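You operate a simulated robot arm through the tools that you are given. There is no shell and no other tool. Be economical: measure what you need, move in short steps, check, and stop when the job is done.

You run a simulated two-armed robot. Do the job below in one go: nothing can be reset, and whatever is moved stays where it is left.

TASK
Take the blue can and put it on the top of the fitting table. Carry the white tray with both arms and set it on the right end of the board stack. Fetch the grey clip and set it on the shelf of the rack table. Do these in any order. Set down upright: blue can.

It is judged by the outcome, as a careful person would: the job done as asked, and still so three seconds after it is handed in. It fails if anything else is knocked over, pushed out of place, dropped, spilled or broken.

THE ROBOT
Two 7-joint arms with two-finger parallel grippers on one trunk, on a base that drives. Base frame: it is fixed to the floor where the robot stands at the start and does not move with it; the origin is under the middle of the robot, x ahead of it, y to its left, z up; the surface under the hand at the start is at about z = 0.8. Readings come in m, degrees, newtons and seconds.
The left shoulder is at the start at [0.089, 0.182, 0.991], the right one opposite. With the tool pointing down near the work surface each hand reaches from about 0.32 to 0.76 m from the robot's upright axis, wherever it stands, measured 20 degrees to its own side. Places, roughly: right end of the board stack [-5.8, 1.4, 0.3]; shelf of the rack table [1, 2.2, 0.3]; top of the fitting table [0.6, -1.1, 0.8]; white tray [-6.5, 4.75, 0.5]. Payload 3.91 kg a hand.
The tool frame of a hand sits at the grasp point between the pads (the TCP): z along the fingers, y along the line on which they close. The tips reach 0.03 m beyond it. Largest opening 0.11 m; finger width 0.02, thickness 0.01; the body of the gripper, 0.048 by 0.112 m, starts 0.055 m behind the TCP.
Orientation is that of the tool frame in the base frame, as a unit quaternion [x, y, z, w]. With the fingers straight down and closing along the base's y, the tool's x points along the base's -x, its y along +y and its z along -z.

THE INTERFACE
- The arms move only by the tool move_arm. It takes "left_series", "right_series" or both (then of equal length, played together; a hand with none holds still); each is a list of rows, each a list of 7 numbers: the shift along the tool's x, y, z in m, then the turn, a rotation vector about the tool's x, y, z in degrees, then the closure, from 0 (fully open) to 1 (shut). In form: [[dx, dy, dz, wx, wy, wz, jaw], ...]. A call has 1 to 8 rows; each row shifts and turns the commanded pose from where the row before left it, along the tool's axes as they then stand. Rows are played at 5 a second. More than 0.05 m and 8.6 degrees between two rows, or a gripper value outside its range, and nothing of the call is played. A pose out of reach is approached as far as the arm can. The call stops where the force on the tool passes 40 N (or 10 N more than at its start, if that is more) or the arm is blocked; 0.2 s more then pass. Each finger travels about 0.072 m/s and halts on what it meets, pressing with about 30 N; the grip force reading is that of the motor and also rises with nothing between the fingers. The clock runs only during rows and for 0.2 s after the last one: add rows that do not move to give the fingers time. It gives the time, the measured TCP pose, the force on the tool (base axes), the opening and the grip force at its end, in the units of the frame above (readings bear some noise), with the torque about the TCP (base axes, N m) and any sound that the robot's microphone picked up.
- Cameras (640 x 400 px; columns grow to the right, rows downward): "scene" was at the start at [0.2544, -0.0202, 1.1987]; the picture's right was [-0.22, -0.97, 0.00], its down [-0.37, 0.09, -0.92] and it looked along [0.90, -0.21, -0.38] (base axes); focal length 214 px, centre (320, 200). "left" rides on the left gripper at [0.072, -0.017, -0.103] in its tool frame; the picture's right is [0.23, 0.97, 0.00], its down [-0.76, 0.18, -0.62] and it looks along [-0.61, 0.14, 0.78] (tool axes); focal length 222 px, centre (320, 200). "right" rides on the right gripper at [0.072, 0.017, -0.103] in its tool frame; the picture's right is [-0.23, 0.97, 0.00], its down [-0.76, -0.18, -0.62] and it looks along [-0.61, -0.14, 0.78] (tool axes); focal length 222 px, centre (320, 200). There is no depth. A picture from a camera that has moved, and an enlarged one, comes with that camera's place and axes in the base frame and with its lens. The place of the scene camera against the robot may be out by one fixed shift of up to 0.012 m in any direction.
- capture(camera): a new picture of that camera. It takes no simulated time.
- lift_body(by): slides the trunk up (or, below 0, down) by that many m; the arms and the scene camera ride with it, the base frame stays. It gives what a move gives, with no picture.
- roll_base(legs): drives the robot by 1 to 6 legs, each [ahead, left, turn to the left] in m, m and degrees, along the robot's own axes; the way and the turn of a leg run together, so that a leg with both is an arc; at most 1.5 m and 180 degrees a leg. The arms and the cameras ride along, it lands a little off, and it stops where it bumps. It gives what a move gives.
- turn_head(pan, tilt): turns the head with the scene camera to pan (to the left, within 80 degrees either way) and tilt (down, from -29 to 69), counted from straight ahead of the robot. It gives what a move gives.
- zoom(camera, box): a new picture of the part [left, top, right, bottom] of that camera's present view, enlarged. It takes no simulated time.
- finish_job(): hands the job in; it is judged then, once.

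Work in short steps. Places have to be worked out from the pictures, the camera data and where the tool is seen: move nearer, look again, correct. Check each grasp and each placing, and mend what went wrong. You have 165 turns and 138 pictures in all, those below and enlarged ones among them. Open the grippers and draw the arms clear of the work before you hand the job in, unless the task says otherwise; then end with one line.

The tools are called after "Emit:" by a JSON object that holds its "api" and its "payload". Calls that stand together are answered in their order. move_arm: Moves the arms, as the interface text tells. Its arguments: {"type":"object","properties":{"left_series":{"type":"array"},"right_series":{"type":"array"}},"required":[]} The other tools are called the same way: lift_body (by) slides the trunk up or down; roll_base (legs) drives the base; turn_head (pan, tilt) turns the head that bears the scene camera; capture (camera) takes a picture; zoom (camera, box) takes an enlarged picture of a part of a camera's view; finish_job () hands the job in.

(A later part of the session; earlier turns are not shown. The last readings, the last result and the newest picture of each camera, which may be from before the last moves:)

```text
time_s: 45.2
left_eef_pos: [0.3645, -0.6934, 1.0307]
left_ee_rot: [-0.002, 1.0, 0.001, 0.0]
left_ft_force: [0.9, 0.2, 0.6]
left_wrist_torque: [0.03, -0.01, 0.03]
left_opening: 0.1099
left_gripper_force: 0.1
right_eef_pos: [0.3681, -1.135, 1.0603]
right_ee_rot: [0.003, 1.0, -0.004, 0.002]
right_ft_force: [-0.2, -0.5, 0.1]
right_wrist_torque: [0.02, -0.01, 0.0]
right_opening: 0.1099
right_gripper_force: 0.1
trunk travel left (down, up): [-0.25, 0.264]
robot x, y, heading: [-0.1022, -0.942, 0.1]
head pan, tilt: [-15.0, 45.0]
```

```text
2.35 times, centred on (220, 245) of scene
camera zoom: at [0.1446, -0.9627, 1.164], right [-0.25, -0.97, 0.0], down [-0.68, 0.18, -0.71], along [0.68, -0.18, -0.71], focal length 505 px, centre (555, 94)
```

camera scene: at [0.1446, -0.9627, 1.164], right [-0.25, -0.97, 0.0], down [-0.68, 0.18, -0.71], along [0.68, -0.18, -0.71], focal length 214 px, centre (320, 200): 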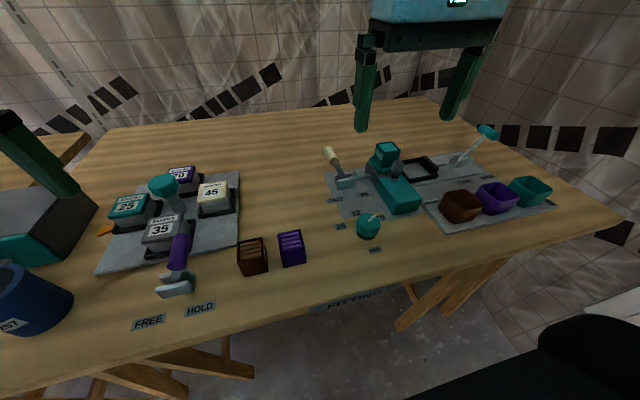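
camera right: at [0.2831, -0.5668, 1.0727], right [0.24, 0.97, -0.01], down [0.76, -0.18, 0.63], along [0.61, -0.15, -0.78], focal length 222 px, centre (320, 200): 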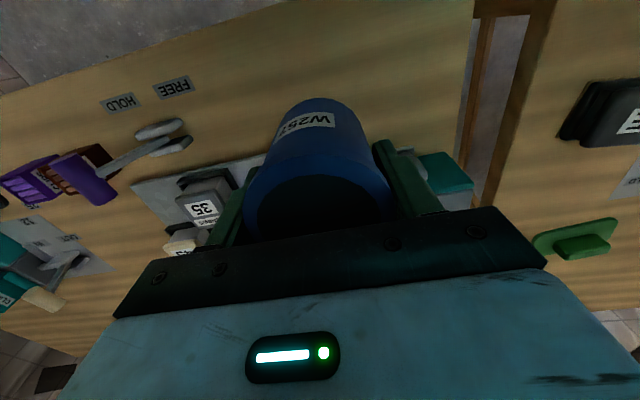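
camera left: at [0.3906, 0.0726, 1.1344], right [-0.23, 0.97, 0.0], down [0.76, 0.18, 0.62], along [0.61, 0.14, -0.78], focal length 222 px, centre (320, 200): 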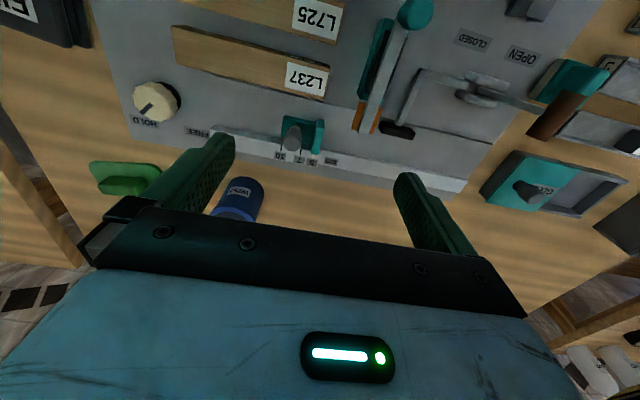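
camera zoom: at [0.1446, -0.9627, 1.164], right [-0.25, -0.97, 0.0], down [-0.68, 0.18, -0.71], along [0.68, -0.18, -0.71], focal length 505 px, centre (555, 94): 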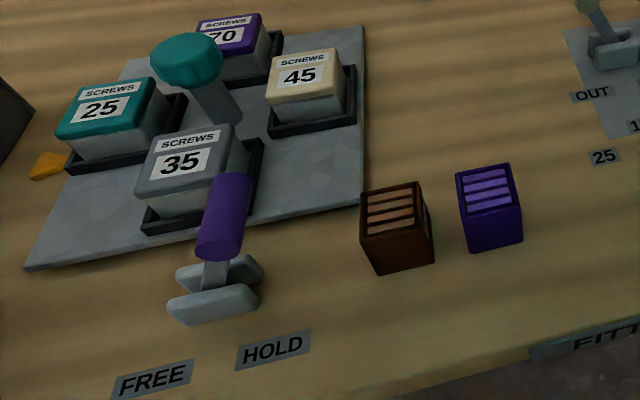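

No loose grey clip here (magazines are brown, purple, teal). Back off from the table, and turn around to survey the room.

Emit:
{"api": "roll_base", "payload": {"legs": [[-0.6, 0, 0], [0, 0, 120]]}}

Emit:
{"api": "turn_head", "payload": {"pan": 0, "tilt": 15}}

Emit:
{"api": "capture", "payload": {"camera": "scene"}}

Emit:
{"api": "turn_head", "payload": {"pan": 60, "tilt": 15}}

Emit:
{"api": "capture", "payload": {"camera": "scene"}}

Emit:
{"api": "turn_head", "payload": {"pan": -60, "tilt": 15}}

Emit:
{"api": "capture", "payload": {"camera": "scene"}}

```text
time_s: 53.6
left_eef_pos: [-1.1548, -0.6721, 1.0325]
left_ee_rot: [0.867, -0.498, 0.0, -0.001]
left_ft_force: [0.5, -0.2, -0.5]
left_wrist_torque: [0.02, 0.02, 0.02]
left_opening: 0.1097
left_gripper_force: 0.0
right_eef_pos: [-0.7746, -0.4477, 1.0599]
right_ee_rot: [0.866, -0.501, 0.001, -0.005]
right_ft_force: [-1.0, 0.9, -0.9]
right_wrist_torque: [0.0, 0.04, 0.04]
right_opening: 0.1103
right_gripper_force: 0.0
trunk travel left (down, up): [-0.25, 0.264]
robot x, y, heading: [-0.7064, -0.9486, 120.5]
head pan, tilt: [-15.0, 45.0]
```

```text
time_s: 54.6
left_eef_pos: [-1.1549, -0.6723, 1.0313]
left_ee_rot: [0.868, -0.497, 0.0, 0.0]
left_ft_force: [-0.5, -0.4, -0.2]
left_wrist_torque: [0.0, -0.01, 0.0]
left_opening: 0.1097
left_gripper_force: 0.1
right_eef_pos: [-0.7736, -0.447, 1.0609]
right_ee_rot: [0.866, -0.5, 0.0, -0.005]
right_ft_force: [0.0, -0.5, -0.3]
right_wrist_torque: [0.01, 0.0, 0.02]
right_opening: 0.11
right_gripper_force: 0.0
trunk travel left (down, up): [-0.25, 0.264]
robot x, y, heading: [-0.7058, -0.9429, 120.4]
head pan, tilt: [0.0, 15.0]
```

```text
106 pictures are left
camera scene: at [-0.8296, -0.7273, 1.2108], right [0.86, 0.51, 0.0], down [0.13, -0.22, -0.97], along [-0.49, 0.83, -0.26], focal length 214 px, centre (320, 200)
```

scene: 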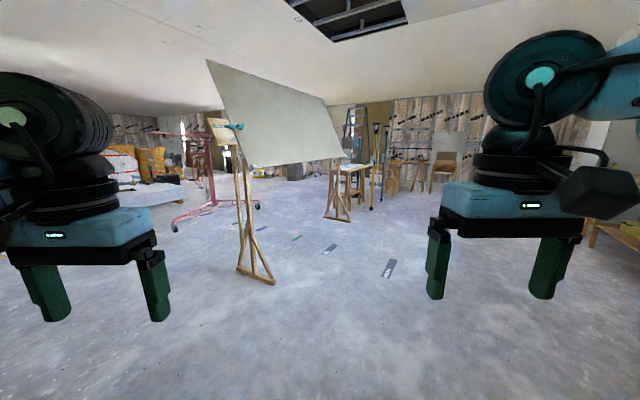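

```text
time_s: 55.9
left_eef_pos: [-1.1537, -0.6728, 1.0305]
left_ee_rot: [0.868, -0.497, 0.0, 0.0]
left_ft_force: [0.2, 1.6, 0.5]
left_wrist_torque: [0.03, 0.03, -0.01]
left_opening: 0.11
left_gripper_force: 0.0
right_eef_pos: [-0.7753, -0.4479, 1.0602]
right_ee_rot: [0.866, -0.5, 0.0, -0.005]
right_ft_force: [0.8, -0.8, 0.0]
right_wrist_torque: [0.03, -0.03, -0.03]
right_opening: 0.11
right_gripper_force: 0.1
trunk travel left (down, up): [-0.25, 0.264]
robot x, y, heading: [-0.7041, -0.9475, 120.1]
head pan, tilt: [60.0, 15.0]
```

```text
105 pictures are left
camera scene: at [-0.8757, -0.8085, 1.2108], right [-0.01, 1.0, 0.0], down [0.26, 0.0, -0.97], along [-0.97, -0.01, -0.26], focal length 214 px, centre (320, 200)
```

scene: 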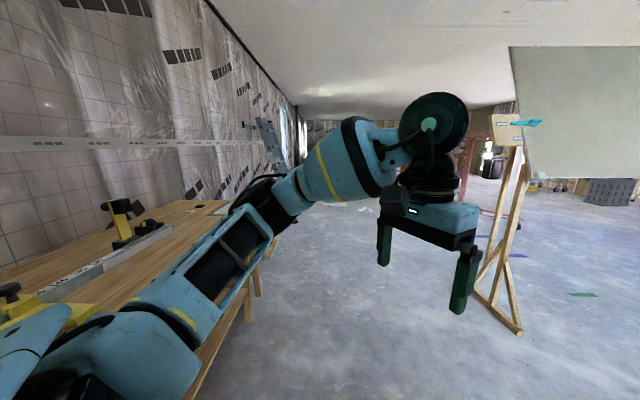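

```text
time_s: 57.9
left_eef_pos: [-1.154, -0.6724, 1.0322]
left_ee_rot: [0.868, -0.497, 0.001, -0.001]
left_ft_force: [-0.7, -0.1, 0.1]
left_wrist_torque: [0.03, 0.0, -0.01]
left_opening: 0.11
left_gripper_force: 0.0
right_eef_pos: [-0.774, -0.4482, 1.0594]
right_ee_rot: [0.866, -0.501, 0.0, -0.005]
right_ft_force: [0.4, 0.8, -0.2]
right_wrist_torque: [0.0, 0.01, 0.03]
right_opening: 0.1099
right_gripper_force: 0.1
trunk travel left (down, up): [-0.25, 0.264]
robot x, y, heading: [-0.7066, -0.9471, 120.4]
head pan, tilt: [-60.0, 15.0]
```

```text
104 pictures are left
camera scene: at [-0.7363, -0.7266, 1.2108], right [0.87, -0.49, 0.0], down [-0.13, -0.23, -0.97], along [0.48, 0.84, -0.26], focal length 214 px, centre (320, 200)
```

scene: 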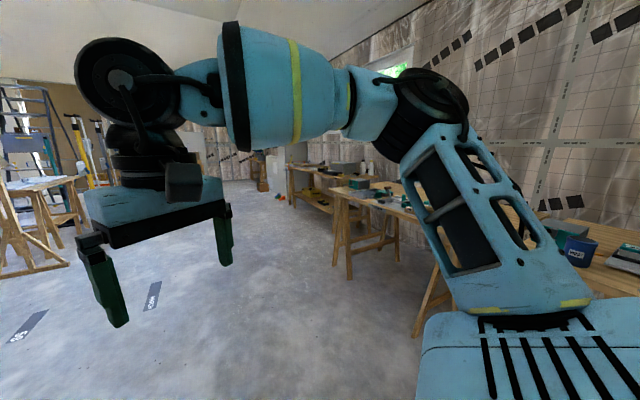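

There is another table along the wall, with yellow tools on it. I'll move off a bit and turn to view it.

Emit:
{"api": "roll_base", "payload": {"legs": [[0.35, -0.2, 0], [0, 0, 60]]}}

Emit:
{"api": "turn_head", "payload": {"pan": 40, "tilt": 25}}

Emit:
{"api": "capture", "payload": {"camera": "scene"}}

Emit:
{"api": "turn_head", "payload": {"pan": 0, "tilt": 10}}

Emit:
{"api": "capture", "payload": {"camera": "scene"}}

```text
time_s: 63.0
left_eef_pos: [-1.1661, -0.7993, 1.0317]
left_ee_rot: [1.0, 0.004, 0.0, 0.0]
left_ft_force: [-0.6, -0.1, 0.5]
left_wrist_torque: [-0.03, 0.01, 0.0]
left_opening: 0.1098
left_gripper_force: 0.0
right_eef_pos: [-1.1707, -0.3581, 1.0592]
right_ee_rot: [1.0, -0.003, -0.002, -0.004]
right_ft_force: [-1.0, 0.0, 0.6]
right_wrist_torque: [0.02, 0.0, -0.01]
right_opening: 0.1097
right_gripper_force: 0.1
trunk travel left (down, up): [-0.25, 0.264]
robot x, y, heading: [-0.704, -0.5463, -179.8]
head pan, tilt: [-60.0, 15.0]
```

```text
time_s: 64.8
left_eef_pos: [-1.1664, -0.7969, 1.0317]
left_ee_rot: [1.0, 0.003, 0.0, -0.001]
left_ft_force: [0.0, 0.0, -0.3]
left_wrist_torque: [0.02, -0.02, -0.01]
left_opening: 0.1099
left_gripper_force: 0.1
right_eef_pos: [-1.17, -0.3568, 1.0599]
right_ee_rot: [1.0, -0.002, -0.002, -0.005]
right_ft_force: [-0.1, -0.4, -0.6]
right_wrist_torque: [0.03, -0.02, -0.02]
right_opening: 0.1102
right_gripper_force: 0.1
trunk travel left (down, up): [-0.25, 0.264]
robot x, y, heading: [-0.7048, -0.5468, -179.6]
head pan, tilt: [40.0, 25.0]
```

```text
103 pictures are left
camera scene: at [-0.9299, -0.6079, 1.1946], right [-0.65, 0.76, 0.0], down [0.32, 0.27, -0.91], along [-0.69, -0.59, -0.42], focal length 214 px, centre (320, 200)
```

scene: 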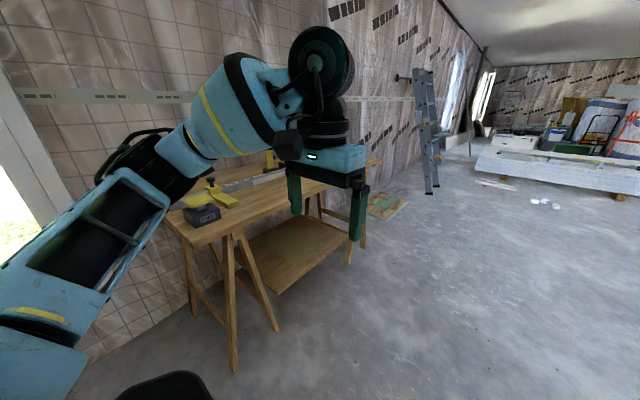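

```text
time_s: 65.8
left_eef_pos: [-1.167, -0.7981, 1.0325]
left_ee_rot: [1.0, 0.003, 0.0, 0.0]
left_ft_force: [0.1, 1.5, -0.9]
left_wrist_torque: [-0.01, 0.01, 0.03]
left_opening: 0.1099
left_gripper_force: 0.1
right_eef_pos: [-1.17, -0.3575, 1.061]
right_ee_rot: [1.0, -0.003, -0.002, -0.005]
right_ft_force: [-0.8, 0.6, 0.1]
right_wrist_torque: [0.0, 0.0, 0.01]
right_opening: 0.1099
right_gripper_force: 0.0
trunk travel left (down, up): [-0.25, 0.264]
robot x, y, heading: [-0.7029, -0.5503, -179.8]
head pan, tilt: [0.0, 10.0]
```

```text
102 pictures are left
camera scene: at [-0.9525, -0.5489, 1.2189], right [-0.01, 1.0, 0.0], down [0.17, 0.0, -0.98], along [-0.98, -0.01, -0.17], focal length 214 px, centre (320, 200)
```

scene: 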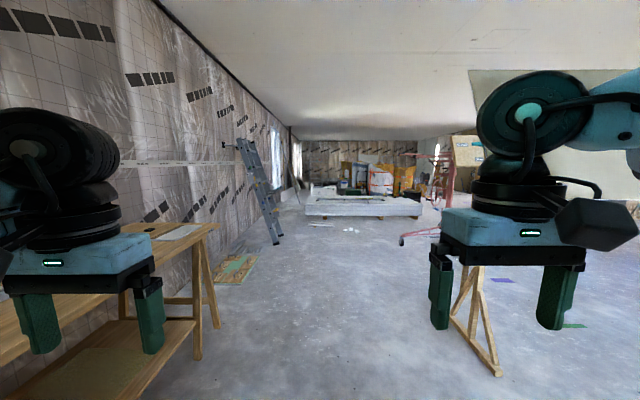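

No clip obvious here. The small grey block on the bench panel's front (about [0.33, 0.30]) is a candidate; go back to the bench for a close look.

Emit:
{"api": "roll_base", "payload": {"legs": [[0, 0, -180], [0.4, 0.95, 0]]}}

Emit:
{"api": "turn_head", "payload": {"pan": 0, "tilt": 45}}

Emit:
{"api": "capture", "payload": {"camera": "scene"}}

Emit:
{"api": "zoom", "payload": {"camera": "scene", "box": [160, 100, 480, 300]}}

```text
time_s: 81.7
left_eef_pos: [0.1279, 0.6575, 1.0319]
left_ee_rot: [-0.014, 1.0, 0.0, 0.0]
left_ft_force: [0.6, 0.6, -0.1]
left_wrist_torque: [-0.02, -0.02, -0.01]
left_opening: 0.1098
left_gripper_force: 0.1
right_eef_pos: [0.1426, 0.2159, 1.0598]
right_ee_rot: [-0.01, 1.0, -0.005, 0.001]
right_ft_force: [0.3, -0.8, 0.9]
right_wrist_torque: [0.02, 0.01, -0.03]
right_opening: 0.1099
right_gripper_force: 0.1
trunk travel left (down, up): [-0.25, 0.264]
robot x, y, heading: [-0.3257, 0.3969, 1.5]
head pan, tilt: [0.0, 10.0]
```

```text
time_s: 82.7
left_eef_pos: [0.1273, 0.6564, 1.033]
left_ee_rot: [-0.014, 1.0, 0.0, 0.0]
left_ft_force: [0.1, 0.5, 0.1]
left_wrist_torque: [-0.01, 0.02, 0.0]
left_opening: 0.1101
left_gripper_force: 0.1
right_eef_pos: [0.1431, 0.217, 1.0605]
right_ee_rot: [-0.01, 1.0, -0.005, 0.002]
right_ft_force: [0.3, 0.7, 0.2]
right_wrist_torque: [-0.01, 0.0, -0.02]
right_opening: 0.11
right_gripper_force: 0.0
trunk travel left (down, up): [-0.25, 0.264]
robot x, y, heading: [-0.3246, 0.3996, 1.5]
head pan, tilt: [0.0, 45.0]
```

```text
101 pictures are left
camera scene: at [-0.0814, 0.4033, 1.1641], right [0.03, -1.0, 0.0], down [-0.71, -0.02, -0.71], along [0.71, 0.02, -0.71], focal length 214 px, centre (320, 200)
```

scene: 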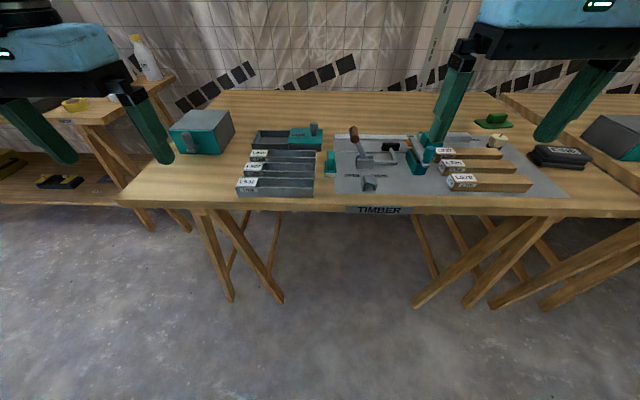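

```text
2.00 times, centred on (320, 200) of scene
camera zoom: at [-0.0814, 0.4033, 1.1641], right [0.03, -1.0, 0.0], down [-0.71, -0.02, -0.71], along [0.71, 0.02, -0.71], focal length 429 px, centre (320, 200)
```

zoom: 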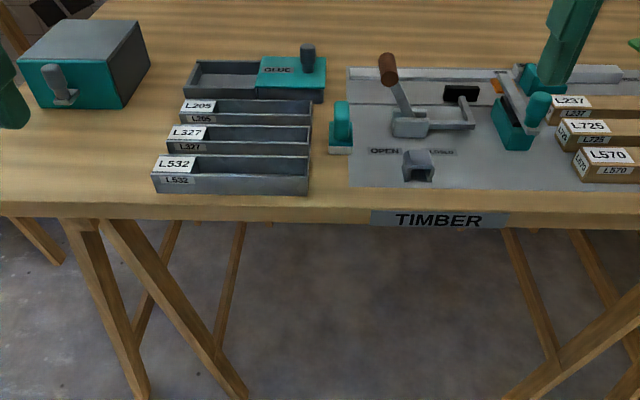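

Zoom in on the grey item, and look left at the rack table.

Emit:
{"api": "zoom", "payload": {"camera": "scene", "box": [330, 120, 430, 200]}}

Emit:
{"api": "turn_head", "payload": {"pan": 50, "tilt": 30}}

Emit:
{"api": "capture", "payload": {"camera": "scene"}}

```text
5.00 times, centred on (380, 160) of scene
camera zoom: at [-0.0814, 0.4033, 1.1641], right [0.03, -1.0, 0.0], down [-0.71, -0.02, -0.71], along [0.71, 0.02, -0.71], focal length 1072 px, centre (20, 400)
```

zoom: 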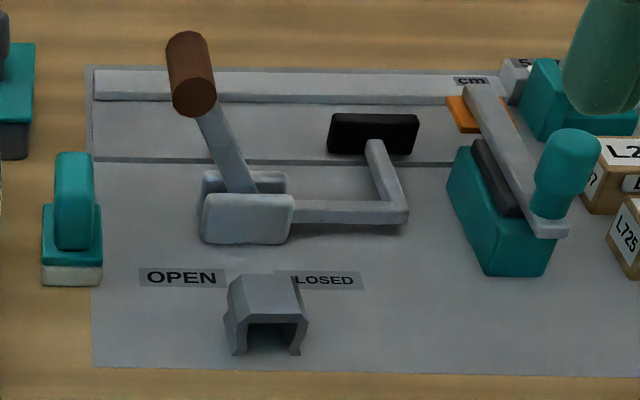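

```text
time_s: 83.9
left_eef_pos: [0.1271, 0.6577, 1.0315]
left_ee_rot: [-0.014, 1.0, 0.0, 0.0]
left_ft_force: [-0.2, 1.3, -0.2]
left_wrist_torque: [0.0, 0.01, 0.0]
left_opening: 0.1099
left_gripper_force: 0.0
right_eef_pos: [0.1425, 0.2163, 1.0601]
right_ee_rot: [-0.01, 1.0, -0.004, 0.001]
right_ft_force: [0.7, -0.7, 0.9]
right_wrist_torque: [0.0, 0.02, 0.0]
right_opening: 0.1098
right_gripper_force: 0.0
trunk travel left (down, up): [-0.25, 0.264]
robot x, y, heading: [-0.3243, 0.3946, 1.7]
head pan, tilt: [50.0, 30.0]
```

```text
98 pictures are left
camera scene: at [-0.1065, 0.4718, 1.1866], right [0.78, -0.62, 0.0], down [-0.31, -0.39, -0.87], along [0.54, 0.68, -0.5], focal length 214 px, centre (320, 200)
```

scene: 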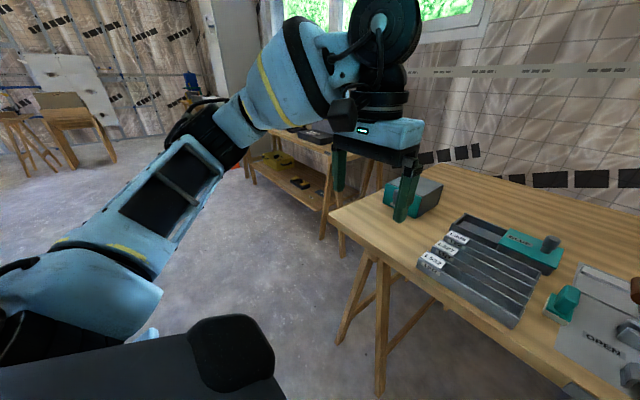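

The grey clip is the U-shaped channel at about [0.337, 0.293] on the bench panel. To be able to set it on the low shelf, I'll grasp it with the right hand pitched forward. First drive in.

Emit:
{"api": "roll_base", "payload": {"legs": [[0.12, 0.05, -1.6]]}}

Emit:
{"api": "move_arm", "payload": {"right_series": [[0, 0, 0, 0, -8.3, 0, 0], [0, 0, 0, 0, -8.3, 0, 0], [0, 0, 0, 0, -8.3, 0, 0], [0, 0, 0, 0, -8.3, 0, 0], [0, 0, 0, 0, -8.3, 0, 0], [0, 0, 0, 0, -8.3, 0, 0], [0, 0, 0, 0, 0, 0, 0]]}}

Emit:
{"api": "turn_head", "payload": {"pan": -15, "tilt": 55}}

Emit:
{"api": "capture", "payload": {"camera": "scene"}}

Emit:
{"api": "capture", "payload": {"camera": "right"}}

```text
time_s: 85.2
left_eef_pos: [0.2536, 0.6963, 1.0318]
left_ee_rot: [0.001, 1.0, 0.0, 0.0]
left_ft_force: [0.2, 0.4, -0.2]
left_wrist_torque: [0.01, 0.0, -0.01]
left_opening: 0.1102
left_gripper_force: 0.0
right_eef_pos: [0.2566, 0.2552, 1.0587]
right_ee_rot: [0.005, 1.0, -0.004, 0.0]
right_ft_force: [0.6, 0.1, -0.4]
right_wrist_torque: [0.0, 0.02, -0.01]
right_opening: 0.1098
right_gripper_force: 0.1
trunk travel left (down, up): [-0.25, 0.264]
robot x, y, heading: [-0.2117, 0.4475, 0.5]
head pan, tilt: [50.0, 30.0]
```

```text
time_s: 86.8
left_eef_pos: [0.2537, 0.6963, 1.0309]
left_ee_rot: [0.0, 1.0, -0.001, -0.001]
left_ft_force: [-0.5, 0.4, -0.1]
left_wrist_torque: [0.02, 0.01, 0.02]
left_opening: 0.1099
left_gripper_force: 0.1
right_eef_pos: [0.2546, 0.2559, 1.0597]
right_ee_rot: [0.003, 0.906, -0.006, 0.423]
right_ft_force: [0.4, -0.6, 0.4]
right_wrist_torque: [0.05, -0.02, 0.02]
right_opening: 0.1102
right_gripper_force: 0.1
trunk travel left (down, up): [-0.25, 0.264]
robot x, y, heading: [-0.2105, 0.4501, 0.1]
head pan, tilt: [50.0, 30.0]
```

```text
time_s: 88.2
left_eef_pos: [0.2525, 0.6973, 1.0312]
left_ee_rot: [0.001, 1.0, -0.001, 0.0]
left_ft_force: [-0.3, 0.8, 0.0]
left_wrist_torque: [0.0, 0.01, 0.01]
left_opening: 0.1101
left_gripper_force: 0.1
right_eef_pos: [0.254, 0.2563, 1.0597]
right_ee_rot: [0.003, 0.906, -0.007, 0.423]
right_ft_force: [-0.4, -0.1, 0.3]
right_wrist_torque: [-0.03, 0.03, -0.02]
right_opening: 0.11
right_gripper_force: 0.1
trunk travel left (down, up): [-0.25, 0.264]
robot x, y, heading: [-0.2099, 0.4493, -0.1]
head pan, tilt: [-15.0, 55.0]
```

```text
97 pictures are left
camera scene: at [0.0247, 0.4304, 1.1506], right [-0.26, -0.97, 0.0], down [-0.79, 0.21, -0.57], along [0.55, -0.15, -0.82], focal length 214 px, centre (320, 200)
```

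scene: 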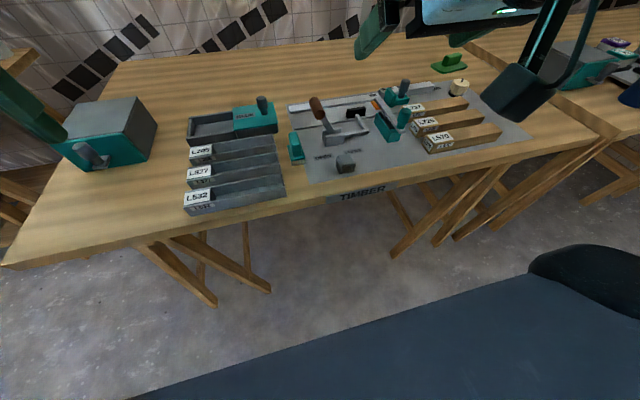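

```text
96 pictures are left
camera right: at [0.1297, 0.2726, 1.0716], right [0.16, 0.97, 0.17], down [0.01, -0.17, 0.99], along [0.99, -0.15, -0.04], focal length 222 px, centre (320, 200)
```

right: 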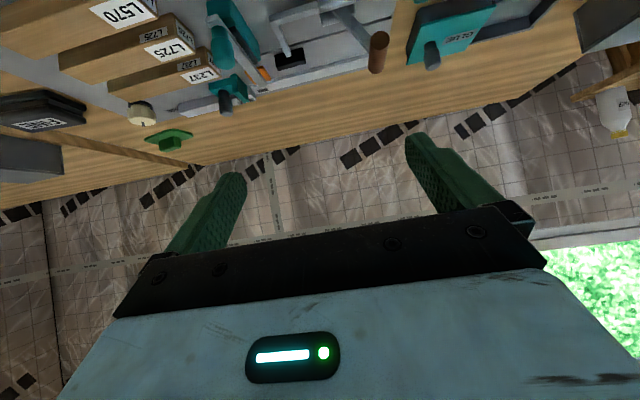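

Clip confirmed near [0.33, 0.293]. Move to a pre-grasp point 0.1 m back along the tool axis.

Emit:
{"api": "move_arm", "payload": {"right_series": [[-0.0244, 0.0074, 0.0202, 0, 0, 0, 0], [-0.0244, 0.0074, 0.0202, 0, 0, 0, 0], [-0.0244, 0.0074, 0.0202, 0, 0, 0, 0.2], [-0.0244, 0.0074, 0.0202, 0, 0, 0, 0.3], [-0.0244, 0.0074, 0.0202, 0, 0, 0, 0.3], [0, 0, 0, 0, 0, 0, 0.3]]}}

Emit:
{"api": "capture", "payload": {"camera": "right"}}

Emit:
{"api": "zoom", "payload": {"camera": "scene", "box": [240, 90, 440, 220]}}

```text
time_s: 89.6
left_eef_pos: [0.2519, 0.6967, 1.0327]
left_ee_rot: [0.001, 1.0, 0.0, 0.0]
left_ft_force: [-0.1, 0.0, -0.1]
left_wrist_torque: [-0.02, -0.02, -0.02]
left_opening: 0.1101
left_gripper_force: 0.1
right_eef_pos: [0.4099, 0.291, 1.0904]
right_ee_rot: [0.003, 0.906, -0.006, 0.423]
right_ft_force: [-0.5, 0.0, 0.8]
right_wrist_torque: [0.0, 0.0, 0.0]
right_opening: 0.0768
right_gripper_force: 0.1
trunk travel left (down, up): [-0.25, 0.264]
robot x, y, heading: [-0.2069, 0.4485, -0.1]
head pan, tilt: [-15.0, 55.0]
```

```text
95 pictures are left
camera right: at [0.2847, 0.3091, 1.1022], right [0.16, 0.97, 0.17], down [0.01, -0.17, 0.99], along [0.99, -0.15, -0.04], focal length 222 px, centre (320, 200)
```

right: 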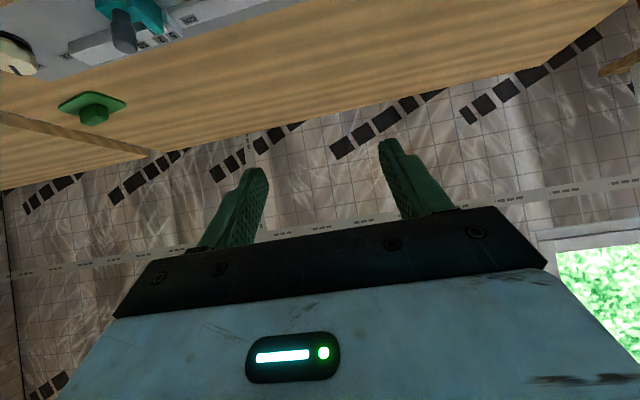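

```text
3.08 times, centred on (340, 155) of scene
camera zoom: at [0.0239, 0.4303, 1.1508], right [-0.26, -0.97, 0.0], down [-0.79, 0.21, -0.57], along [0.55, -0.15, -0.82], focal length 660 px, centre (258, 338)
```

zoom: 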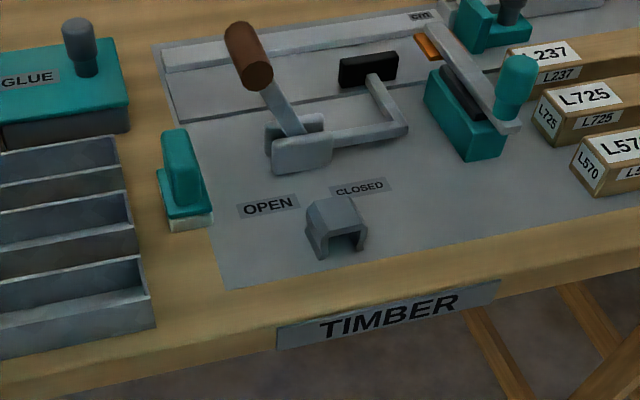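

I had the tool x sign wrong (it points down-back when pitched), so the hand went forward and up — harmless. Correct: go back, reduce the pitch to 35°, then descend to a pre-grasp.

Emit:
{"api": "move_arm", "payload": {"right_series": [[0.0241, 0, -0.0287, 0, 0, 0, 0.3], [0.0241, 0, -0.0287, 0, 0, 0, 0.3], [0.0241, 0, -0.0287, 0, 0, 0, 0.3], [0.0241, 0, -0.0287, 0, 0, 0, 0.3], [0, 0, 0, 0, 7.5, 0, 0.3], [0, 0, 0, 0, 7.5, 0, 0.3], [0, 0, 0, 0, 0, 0, 0.3]]}}

Emit:
{"api": "move_arm", "payload": {"right_series": [[0.0244, 0, 0.0348, 0, 0, 0, 0.3], [0.0244, 0, 0.0348, 0, 0, 0, 0.3], [0.0244, 0, 0.0348, 0, 0, 0, 0.3], [0.0244, 0, 0.0348, 0, 0, 0, 0.3], [0, 0, 0, 0, 0, 0, 0.3]]}}

Emit:
{"api": "capture", "payload": {"camera": "right"}}

Emit:
{"api": "zoom", "payload": {"camera": "scene", "box": [240, 90, 440, 220]}}

```text
time_s: 91.2
left_eef_pos: [0.2543, 0.6958, 1.0322]
left_ee_rot: [0.0, 1.0, -0.001, 0.0]
left_ft_force: [0.2, 0.2, -0.1]
left_wrist_torque: [0.0, 0.01, 0.02]
left_opening: 0.1099
left_gripper_force: 0.2
right_eef_pos: [0.2612, 0.2916, 1.0875]
right_ee_rot: [0.001, 0.954, -0.007, 0.299]
right_ft_force: [-0.6, 0.1, -0.3]
right_wrist_torque: [0.06, 0.0, 0.03]
right_opening: 0.0768
right_gripper_force: 0.0
trunk travel left (down, up): [-0.25, 0.264]
robot x, y, heading: [-0.2101, 0.4477, 0.1]
head pan, tilt: [-15.0, 55.0]
```

```text
time_s: 92.4
left_eef_pos: [0.2517, 0.6969, 1.033]
left_ee_rot: [0.0, 1.0, 0.0, 0.001]
left_ft_force: [-0.5, -0.5, 0.1]
left_wrist_torque: [0.01, -0.01, 0.01]
left_opening: 0.11
left_gripper_force: 0.1
right_eef_pos: [0.2616, 0.2919, 0.9191]
right_ee_rot: [0.003, 0.954, -0.006, 0.301]
right_ft_force: [0.2, -0.1, -0.3]
right_wrist_torque: [0.0, 0.01, -0.01]
right_opening: 0.0771
right_gripper_force: 0.1
trunk travel left (down, up): [-0.25, 0.264]
robot x, y, heading: [-0.2094, 0.4512, 0.1]
head pan, tilt: [-15.0, 55.0]
```

```text
93 pictures are left
camera right: at [0.1432, 0.3094, 0.963], right [0.19, 0.97, 0.12], down [0.26, -0.17, 0.95], along [0.94, -0.15, -0.29], focal length 222 px, centre (320, 200)
```

right: 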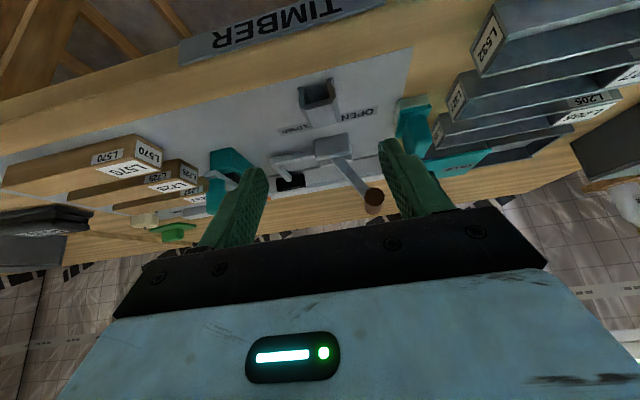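

```text
3.08 times, centred on (340, 155) of scene
camera zoom: at [0.0243, 0.4304, 1.1507], right [-0.26, -0.97, 0.0], down [-0.79, 0.21, -0.57], along [0.55, -0.15, -0.82], focal length 660 px, centre (258, 338)
```

zoom: 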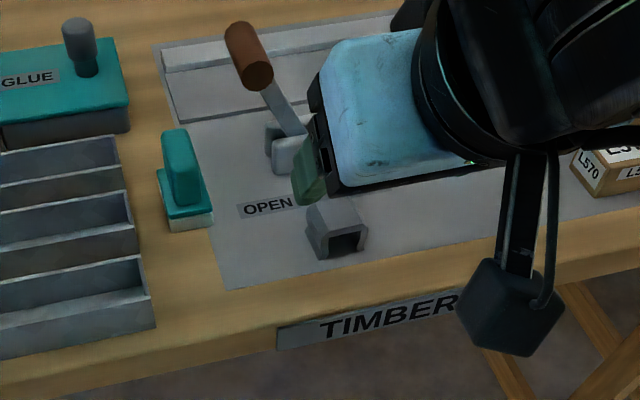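

The clip spans x 0.300–0.331, y 0.294, about 0.03 tall. Advance along the tool axis to straddle it.

Emit:
{"api": "move_arm", "payload": {"right_series": [[0.0026, 0.0003, 0.0235, 0, 0, 0, 0.3], [0.0026, 0.0003, 0.0235, 0, 0, 0, 0.3], [0.0026, 0.0003, 0.0235, 0, 0, 0, 0.3], [0.0026, 0.0003, 0.0205, 0, 0, 0, 0.3], [0, 0, 0, 0, 0, 0, 0.3]]}}

Emit:
{"api": "capture", "payload": {"camera": "right"}}

Emit:
{"api": "zoom", "payload": {"camera": "scene", "box": [240, 90, 440, 220]}}

```text
time_s: 93.6
left_eef_pos: [0.2526, 0.6956, 1.032]
left_ee_rot: [0.0, 1.0, 0.0, 0.0]
left_ft_force: [0.5, -0.6, 0.1]
left_wrist_torque: [0.02, 0.02, -0.04]
left_opening: 0.1099
left_gripper_force: 0.0
right_eef_pos: [0.3053, 0.2914, 0.8376]
right_ee_rot: [0.003, 0.954, -0.005, 0.3]
right_ft_force: [-0.8, 0.2, 0.4]
right_wrist_torque: [-0.01, 0.0, 0.01]
right_opening: 0.0769
right_gripper_force: 0.0
trunk travel left (down, up): [-0.25, 0.264]
robot x, y, heading: [-0.2107, 0.4509, 0.0]
head pan, tilt: [-15.0, 55.0]
```

```text
91 pictures are left
camera right: at [0.1871, 0.3092, 0.8815], right [0.2, 0.97, 0.12], down [0.27, -0.17, 0.95], along [0.94, -0.15, -0.29], focal length 222 px, centre (320, 200)
```

right: 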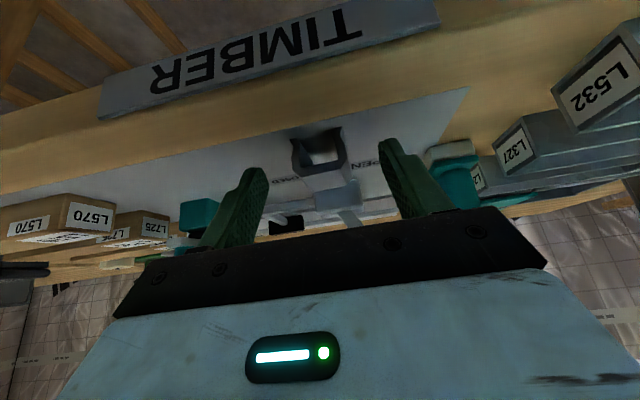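

```text
3.08 times, centred on (340, 155) of scene
camera zoom: at [0.0245, 0.4304, 1.1506], right [-0.26, -0.97, 0.0], down [-0.79, 0.21, -0.57], along [0.55, -0.15, -0.82], focal length 660 px, centre (258, 338)
```

zoom: 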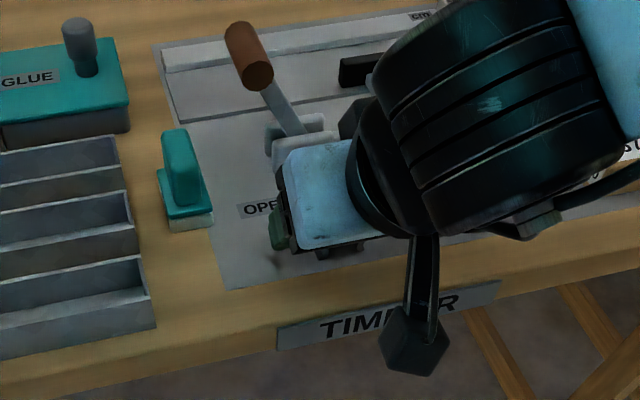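

Clip sits between the fingertips. Close.

Emit:
{"api": "move_arm", "payload": {"right_series": [[0, 0, 0, 0, 0, 0, 0.5], [0, 0, 0, 0, 0, 0, 0.7], [0, 0, 0, 0, 0, 0, 0.85], [0, 0, 0, 0, 0, 0, 1], [0, 0, 0, 0, 0, 0, 1]]}}

Emit:
{"api": "capture", "payload": {"camera": "right"}}

```text
time_s: 94.8
left_eef_pos: [0.2534, 0.6967, 1.032]
left_ee_rot: [0.0, 1.0, 0.001, 0.0]
left_ft_force: [-0.4, 0.2, 0.0]
left_wrist_torque: [0.03, -0.02, -0.01]
left_opening: 0.1098
left_gripper_force: 0.0
right_eef_pos: [0.3051, 0.2917, 0.8381]
right_ee_rot: [0.003, 0.954, -0.005, 0.3]
right_ft_force: [0.0, -0.5, 1.2]
right_wrist_torque: [-0.01, -0.02, 0.0]
right_opening: 0.0331
right_gripper_force: 20.2
trunk travel left (down, up): [-0.25, 0.264]
robot x, y, heading: [-0.2103, 0.4452, -0.3]
head pan, tilt: [-15.0, 55.0]
```

```text
89 pictures are left
camera right: at [0.1872, 0.3091, 0.8817], right [0.2, 0.97, 0.12], down [0.27, -0.17, 0.95], along [0.94, -0.15, -0.29], focal length 222 px, centre (320, 200)
```

right: 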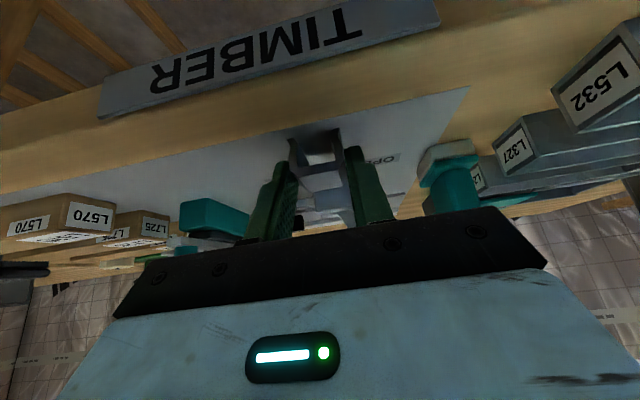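

Held at 0.033 m opening. Lift straight up 0.15 m and draw back.

Emit:
{"api": "move_arm", "payload": {"right_series": [[-0.0144, 0, -0.0205, 0, 0, 0, 1], [-0.0144, 0, -0.0205, 0, 0, 0, 1], [-0.0172, 0, -0.0246, 0, 0, 0, 1], [-0.0172, 0, -0.0246, 0, 0, 0, 1], [-0.0172, 0, -0.0246, 0, 0, 0, 1], [0, 0, 0, 0, 0, 0, 1]]}}

Emit:
{"api": "capture", "payload": {"camera": "right"}}

```text
time_s: 96.2
left_eef_pos: [0.2527, 0.6959, 1.0328]
left_ee_rot: [0.0, 1.0, -0.001, -0.001]
left_ft_force: [-0.6, -0.1, 0.6]
left_wrist_torque: [0.0, 0.01, 0.01]
left_opening: 0.11
left_gripper_force: 0.1
right_eef_pos: [0.3052, 0.2928, 0.9779]
right_ee_rot: [0.003, 0.954, -0.006, 0.3]
right_ft_force: [0.9, -0.4, 0.3]
right_wrist_torque: [0.01, 0.0, -0.04]
right_opening: 0.0329
right_gripper_force: 19.7
trunk travel left (down, up): [-0.25, 0.264]
robot x, y, heading: [-0.2095, 0.4503, -0.1]
head pan, tilt: [-15.0, 55.0]
```

```text
88 pictures are left
camera right: at [0.1871, 0.3102, 1.022], right [0.2, 0.97, 0.12], down [0.27, -0.17, 0.95], along [0.94, -0.15, -0.29], focal length 222 px, centre (320, 200)
```

right: 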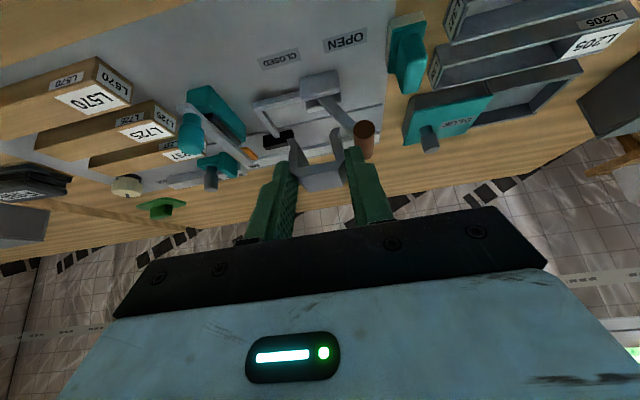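

Clip is held. Back off and drive left toward the rack table.

Emit:
{"api": "roll_base", "payload": {"legs": [[-0.4, 0, 0], [0, 1.4, 0]]}}

Emit:
{"api": "turn_head", "payload": {"pan": 10, "tilt": 30}}

Emit:
{"api": "capture", "payload": {"camera": "scene"}}

```text
time_s: 110.6
left_eef_pos: [-0.1271, 2.0785, 1.0316]
left_ee_rot: [0.007, 1.0, 0.0, 0.001]
left_ft_force: [0.5, 0.5, 1.0]
left_wrist_torque: [0.0, -0.01, 0.01]
left_opening: 0.1099
left_gripper_force: 0.0
right_eef_pos: [-0.0799, 1.6745, 0.9773]
right_ee_rot: [0.01, 0.954, -0.007, 0.301]
right_ft_force: [0.7, 0.2, 0.3]
right_wrist_torque: [0.01, -0.04, 0.02]
right_opening: 0.0333
right_gripper_force: 20.0
trunk travel left (down, up): [-0.25, 0.264]
robot x, y, heading: [-0.5918, 1.8371, -1.0]
head pan, tilt: [-15.0, 55.0]
```

```text
time_s: 111.5
left_eef_pos: [-0.1264, 2.079, 1.0323]
left_ee_rot: [0.006, 1.0, 0.0, 0.001]
left_ft_force: [-0.3, -0.1, 0.5]
left_wrist_torque: [0.01, 0.02, 0.02]
left_opening: 0.1099
left_gripper_force: 0.0
right_eef_pos: [-0.081, 1.6742, 0.9776]
right_ee_rot: [0.01, 0.954, -0.007, 0.301]
right_ft_force: [-0.7, 0.6, 0.1]
right_wrist_torque: [0.0, 0.01, 0.02]
right_opening: 0.033
right_gripper_force: 20.0
trunk travel left (down, up): [-0.25, 0.264]
robot x, y, heading: [-0.5909, 1.8408, -1.0]
head pan, tilt: [10.0, 30.0]
```

```text
87 pictures are left
camera scene: at [-0.3394, 1.8503, 1.1865], right [0.16, -0.99, 0.0], down [-0.49, -0.08, -0.87], along [0.85, 0.14, -0.5], focal length 214 px, centre (320, 200)
```

scene: 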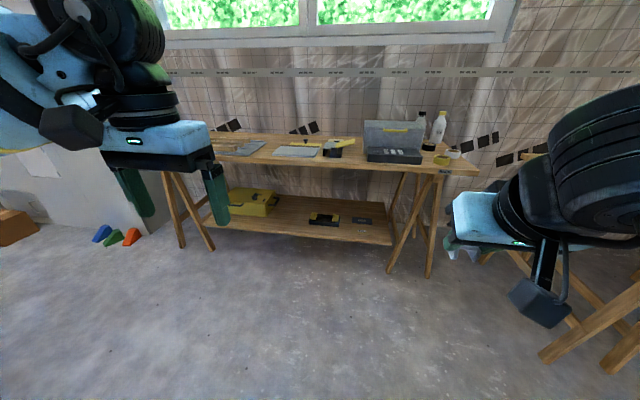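

The shelf spans about x 0.69–1.2, y 1.6–2.8; its front strip near [0.78, 1.85] is free. Raise the left hand, lower the trunk, and move in front of the table.

Emit:
{"api": "move_arm", "payload": {"left_series": [[0.02, 0, -0.04, 0, 0, 0, 0], [0.02, 0, -0.04, 0, 0, 0, 0], [0.02, 0, -0.04, 0, 0, 0, 0], [0, 0, -0.04, 0, 0, 0, 0], [0, 0, -0.04, 0, 0, 0, 0], [0, 0, 0, 0, 0, 0, 0]]}}

Emit:
{"api": "roll_base", "payload": {"legs": [[0.5, 0.18, 1.0]]}}

Emit:
{"api": "lift_body", "payload": {"by": -0.22}}

Emit:
{"api": "turn_head", "payload": {"pan": -5, "tilt": 30}}

Emit:
{"api": "capture", "payload": {"camera": "scene"}}

```text
time_s: 112.9
left_eef_pos: [-0.176, 2.0379, 1.1384]
left_ee_rot: [0.008, 1.0, -0.001, 0.0]
left_ft_force: [0.5, -0.7, -0.5]
left_wrist_torque: [0.02, 0.03, -0.04]
left_opening: 0.1099
left_gripper_force: 0.0
left hand out of reach, approached as far as the arm can: row 3, 4, 5
right_eef_pos: [-0.0805, 1.6739, 0.9773]
right_ee_rot: [0.01, 0.954, -0.007, 0.301]
right_ft_force: [0.0, 0.4, -0.1]
right_wrist_torque: [0.01, 0.0, -0.02]
right_opening: 0.0332
right_gripper_force: 20.0
trunk travel left (down, up): [-0.25, 0.264]
robot x, y, heading: [-0.5961, 1.8377, -0.7]
head pan, tilt: [10.0, 30.0]
```

```text
time_s: 116.0
left_eef_pos: [0.3234, 2.2208, 1.1379]
left_ee_rot: [-0.002, 1.0, -0.001, 0.001]
left_ft_force: [0.6, -0.2, 0.1]
left_wrist_torque: [0.03, 0.03, 0.03]
left_opening: 0.1097
left_gripper_force: 0.0
right_eef_pos: [0.4246, 1.8611, 0.977]
right_ee_rot: [0.001, 0.954, -0.005, 0.3]
right_ft_force: [0.4, -0.1, -0.2]
right_wrist_torque: [-0.02, 0.03, 0.01]
right_opening: 0.0326
right_gripper_force: 19.8
trunk travel left (down, up): [-0.25, 0.264]
robot x, y, heading: [-0.0905, 2.013, 0.0]
head pan, tilt: [10.0, 30.0]
```

```text
time_s: 118.3
left_eef_pos: [0.4045, 2.2211, 0.8454]
left_ee_rot: [-0.003, 0.996, -0.003, -0.091]
left_ft_force: [0.9, -0.3, -0.9]
left_wrist_torque: [0.01, 0.02, 0.02]
left_opening: 0.1103
left_gripper_force: 0.1
right_eef_pos: [0.4244, 1.8581, 0.7575]
right_ee_rot: [0.001, 0.954, -0.005, 0.301]
right_ft_force: [-0.6, 0.2, -0.8]
right_wrist_torque: [0.02, 0.0, 0.0]
right_opening: 0.033
right_gripper_force: 19.8
trunk travel left (down, up): [-0.03, 0.484]
robot x, y, heading: [-0.0932, 2.0115, 0.2]
head pan, tilt: [10.0, 30.0]
```

```text
time_s: 119.1
left_eef_pos: [0.4036, 2.2203, 0.8454]
left_ee_rot: [-0.003, 0.996, -0.003, -0.092]
left_ft_force: [-0.4, -0.6, 0.1]
left_wrist_torque: [0.01, 0.0, 0.0]
left_opening: 0.1101
left_gripper_force: 0.0
right_eef_pos: [0.4255, 1.8598, 0.758]
right_ee_rot: [0.002, 0.954, -0.005, 0.301]
right_ft_force: [0.8, 0.3, -1.5]
right_wrist_torque: [0.0, -0.01, 0.04]
right_opening: 0.0332
right_gripper_force: 20.1
trunk travel left (down, up): [-0.03, 0.484]
robot x, y, heading: [-0.0867, 2.0125, 0.2]
head pan, tilt: [-5.0, 30.0]
```

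```text
86 pictures are left
camera scene: at [0.2471, 2.0068, 0.9412], right [-0.08, -1.0, 0.0], down [-0.5, 0.04, -0.87], along [0.86, -0.07, -0.5], focal length 214 px, centre (320, 200)
```

scene: 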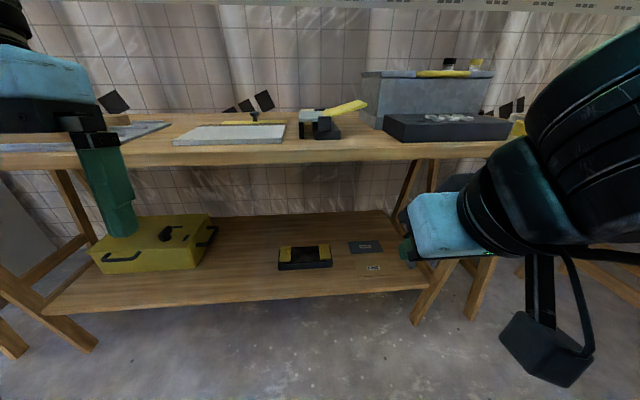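

The shelf front is at x≈0.71, and there is a free spot near [0.78, 2.22]. Tuck the left hand back and up, and lower the right hand in front of the table.

Emit:
{"api": "move_arm", "payload": {"left_series": [[0.02, 0, -0.02, 0, 0, 0, 0], [0.02, 0, -0.02, 0, 0, 0, 0], [0.02, 0, -0.02, 0, 0, 0, 0], [0.02, 0, -0.02, 0, 0, 0, 0], [0.02, 0, -0.02, 0, 0, 0, 0], [0, 0, 0, 0, 0, 0, 0], [0, 0, 0, 0, 0, 0, 0], [0, 0, 0, 0, 0, 0, 0]], "right_series": [[0.0243, 0, 0.0346, 0, 0, 0, 1], [0.0243, 0, 0.0346, 0, 0, 0, 1], [0.0243, 0, 0.0346, 0, 0, 0, 1], [0.0243, 0, 0.0346, 0, 0, 0, 1], [0.0243, 0, 0.0346, 0, 0, 0, 1], [0.0243, 0, 0.0346, 0, 0, 0, 1], [0.0243, 0, 0.0346, 0, 0, 0, 1], [0.0243, 0, 0.0346, 0, 0, 0, 1]]}}

Emit:
{"api": "roll_base", "payload": {"legs": [[0, 0.36, 0]]}}

Emit:
{"api": "capture", "payload": {"camera": "scene"}}

Emit:
{"api": "capture", "payload": {"camera": "right"}}

```text
time_s: 120.0
left_eef_pos: [0.3392, 2.1949, 0.867]
left_ee_rot: [-0.005, 0.995, -0.005, -0.095]
left_ft_force: [-0.3, 2.2, -1.7]
left_wrist_torque: [-0.24, -0.14, -0.18]
left_opening: 0.1099
left_gripper_force: 0.0
left hand out of reach, approached as far as the arm can: row 1, 2, 3, 4
right_eef_pos: [0.4261, 1.859, 0.6066]
right_ee_rot: [0.0, 0.954, -0.004, 0.301]
right_ft_force: [-0.7, -0.1, -1.1]
right_wrist_torque: [0.0, 0.02, 0.03]
right_opening: 0.0329
right_gripper_force: 19.5
trunk travel left (down, up): [-0.03, 0.484]
robot x, y, heading: [-0.0872, 2.0142, 0.2]
head pan, tilt: [-5.0, 30.0]
stopped in row 4 (left hand): the force on the tool passed its limit at 54 N (the readings are from after the stop); the commanded pose is now the measured one
```

```text
time_s: 123.8
left_eef_pos: [0.3372, 2.5551, 0.8664]
left_ee_rot: [-0.004, 0.996, -0.006, -0.094]
left_ft_force: [1.9, 5.1, 0.4]
left_wrist_torque: [-0.62, 0.15, -0.26]
left_opening: 0.1101
left_gripper_force: 0.0
right_eef_pos: [0.4237, 2.219, 0.6056]
right_ee_rot: [0.001, 0.954, -0.005, 0.299]
right_ft_force: [-0.4, -0.3, -1.2]
right_wrist_torque: [0.01, 0.02, 0.0]
right_opening: 0.0333
right_gripper_force: 20.1
trunk travel left (down, up): [-0.03, 0.484]
robot x, y, heading: [-0.0923, 2.3759, -0.0]
head pan, tilt: [-5.0, 30.0]
```

```text
85 pictures are left
camera scene: at [0.2454, 2.3668, 0.9413], right [-0.09, -1.0, 0.0], down [-0.5, 0.04, -0.87], along [0.86, -0.08, -0.5], focal length 214 px, centre (320, 200)
```

scene: 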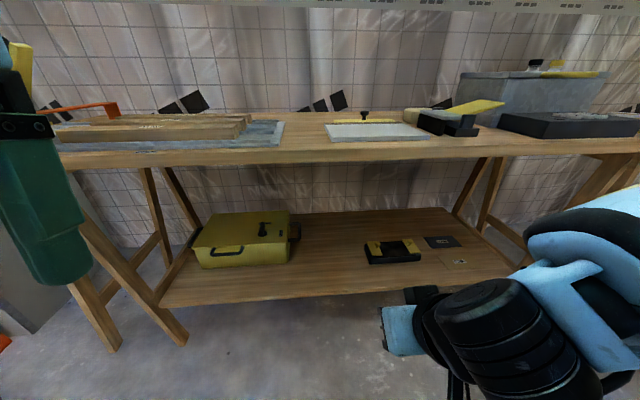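

```text
84 pictures are left
camera right: at [0.3059, 2.2358, 0.6501], right [0.19, 0.97, 0.12], down [0.27, -0.17, 0.95], along [0.94, -0.15, -0.29], focal length 222 px, centre (320, 200)
```

right: 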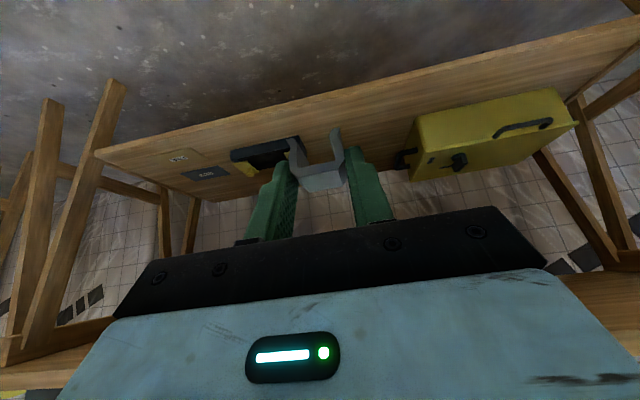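

Good view of the free shelf area. Lower the right hand another 0.2 m, clear in front of the shelf.

Emit:
{"api": "move_arm", "payload": {"right_series": [[0.0236, 0, 0.0336, 0, 0, 0, 1], [0.0236, 0, 0.0336, 0, 0, 0, 1], [0.0236, 0, 0.0336, 0, 0, 0, 1], [0.0236, 0, 0.0336, 0, 0, 0, 1], [0.0236, 0, 0.0336, 0, 0, 0, 1], [0, 0, 0, 0, 0, 0, 1]]}}

Emit:
{"api": "capture", "payload": {"camera": "scene"}}

Emit:
{"api": "capture", "payload": {"camera": "right"}}

```text
time_s: 125.2
left_eef_pos: [0.3379, 2.5565, 0.8668]
left_ee_rot: [-0.004, 0.995, -0.006, -0.095]
left_ft_force: [1.2, 3.3, 0.5]
left_wrist_torque: [-0.41, 0.07, -0.19]
left_opening: 0.1103
left_gripper_force: 0.1
right_eef_pos: [0.4264, 2.2187, 0.4007]
right_ee_rot: [0.003, 0.954, -0.005, 0.301]
right_ft_force: [0.3, 0.1, -0.6]
right_wrist_torque: [-0.02, -0.03, 0.04]
right_opening: 0.0332
right_gripper_force: 19.7
trunk travel left (down, up): [-0.03, 0.484]
robot x, y, heading: [-0.0922, 2.371, 0.5]
head pan, tilt: [-5.0, 30.0]
```

```text
83 pictures are left
camera scene: at [0.2453, 2.3668, 0.9413], right [-0.09, -1.0, 0.0], down [-0.5, 0.04, -0.87], along [0.86, -0.08, -0.5], focal length 214 px, centre (320, 200)
```

scene: 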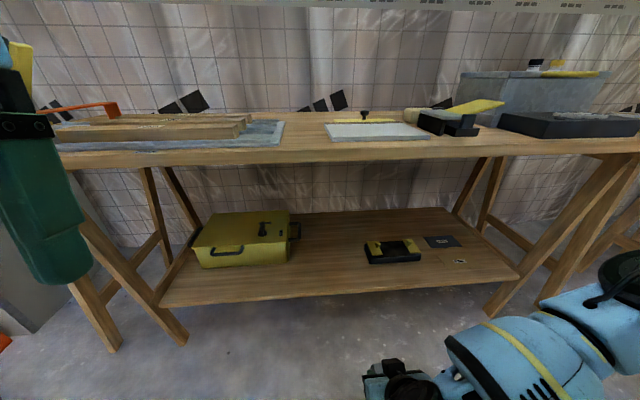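

```text
82 pictures are left
camera right: at [0.3078, 2.2356, 0.4445], right [0.19, 0.97, 0.12], down [0.27, -0.17, 0.95], along [0.94, -0.15, -0.29], focal length 222 px, centre (320, 200)
```

right: 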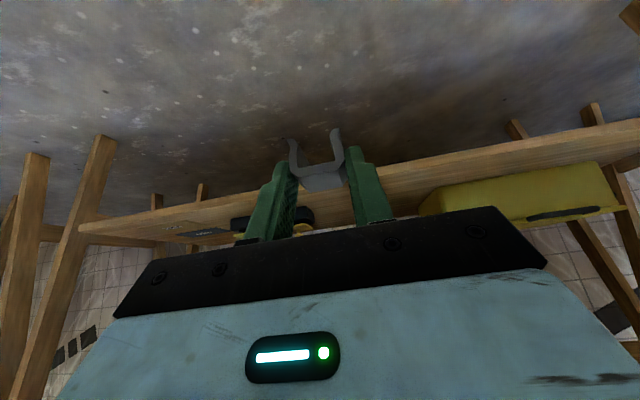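

Shelf surface checks at z≈0.30; the clip hangs about 0.06 above that level. Roll 0.2 m ahead under the table top.

Emit:
{"api": "roll_base", "payload": {"legs": [[0.2, 0, 0]]}}

Emit:
{"api": "capture", "payload": {"camera": "scene"}}

Emit:
{"api": "capture", "payload": {"camera": "right"}}

```text
time_s: 126.8
left_eef_pos: [0.536, 2.5553, 0.8669]
left_ee_rot: [-0.004, 0.996, -0.006, -0.094]
left_ft_force: [1.0, 4.3, 0.0]
left_wrist_torque: [-0.52, 0.19, -0.25]
left_opening: 0.1101
left_gripper_force: 0.0
right_eef_pos: [0.6253, 2.2191, 0.4003]
right_ee_rot: [0.001, 0.954, -0.004, 0.3]
right_ft_force: [-0.7, -0.2, -0.2]
right_wrist_torque: [0.03, -0.02, 0.01]
right_opening: 0.0331
right_gripper_force: 19.6
trunk travel left (down, up): [-0.03, 0.484]
robot x, y, heading: [0.1103, 2.3753, 0.1]
head pan, tilt: [-5.0, 30.0]
```

```text
81 pictures are left
camera scene: at [0.4441, 2.3675, 0.9412], right [-0.09, -1.0, 0.0], down [-0.5, 0.04, -0.87], along [0.86, -0.08, -0.5], focal length 214 px, centre (320, 200)
```

scene: 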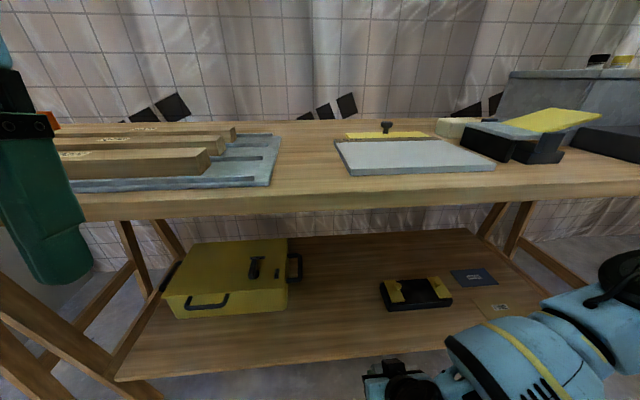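

```text
80 pictures are left
camera right: at [0.5063, 2.2363, 0.4448], right [0.19, 0.97, 0.12], down [0.27, -0.17, 0.95], along [0.94, -0.15, -0.29], focal length 222 px, centre (320, 200)
```

right: 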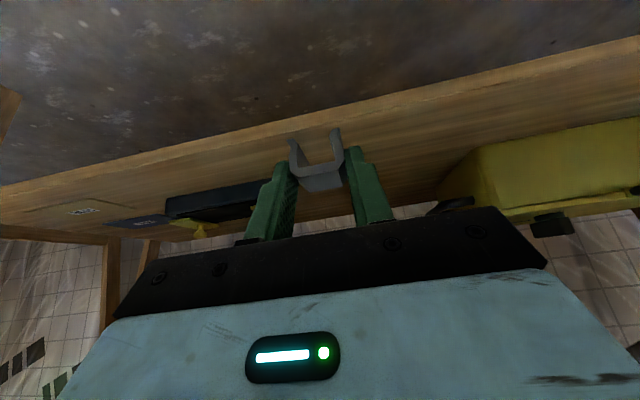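

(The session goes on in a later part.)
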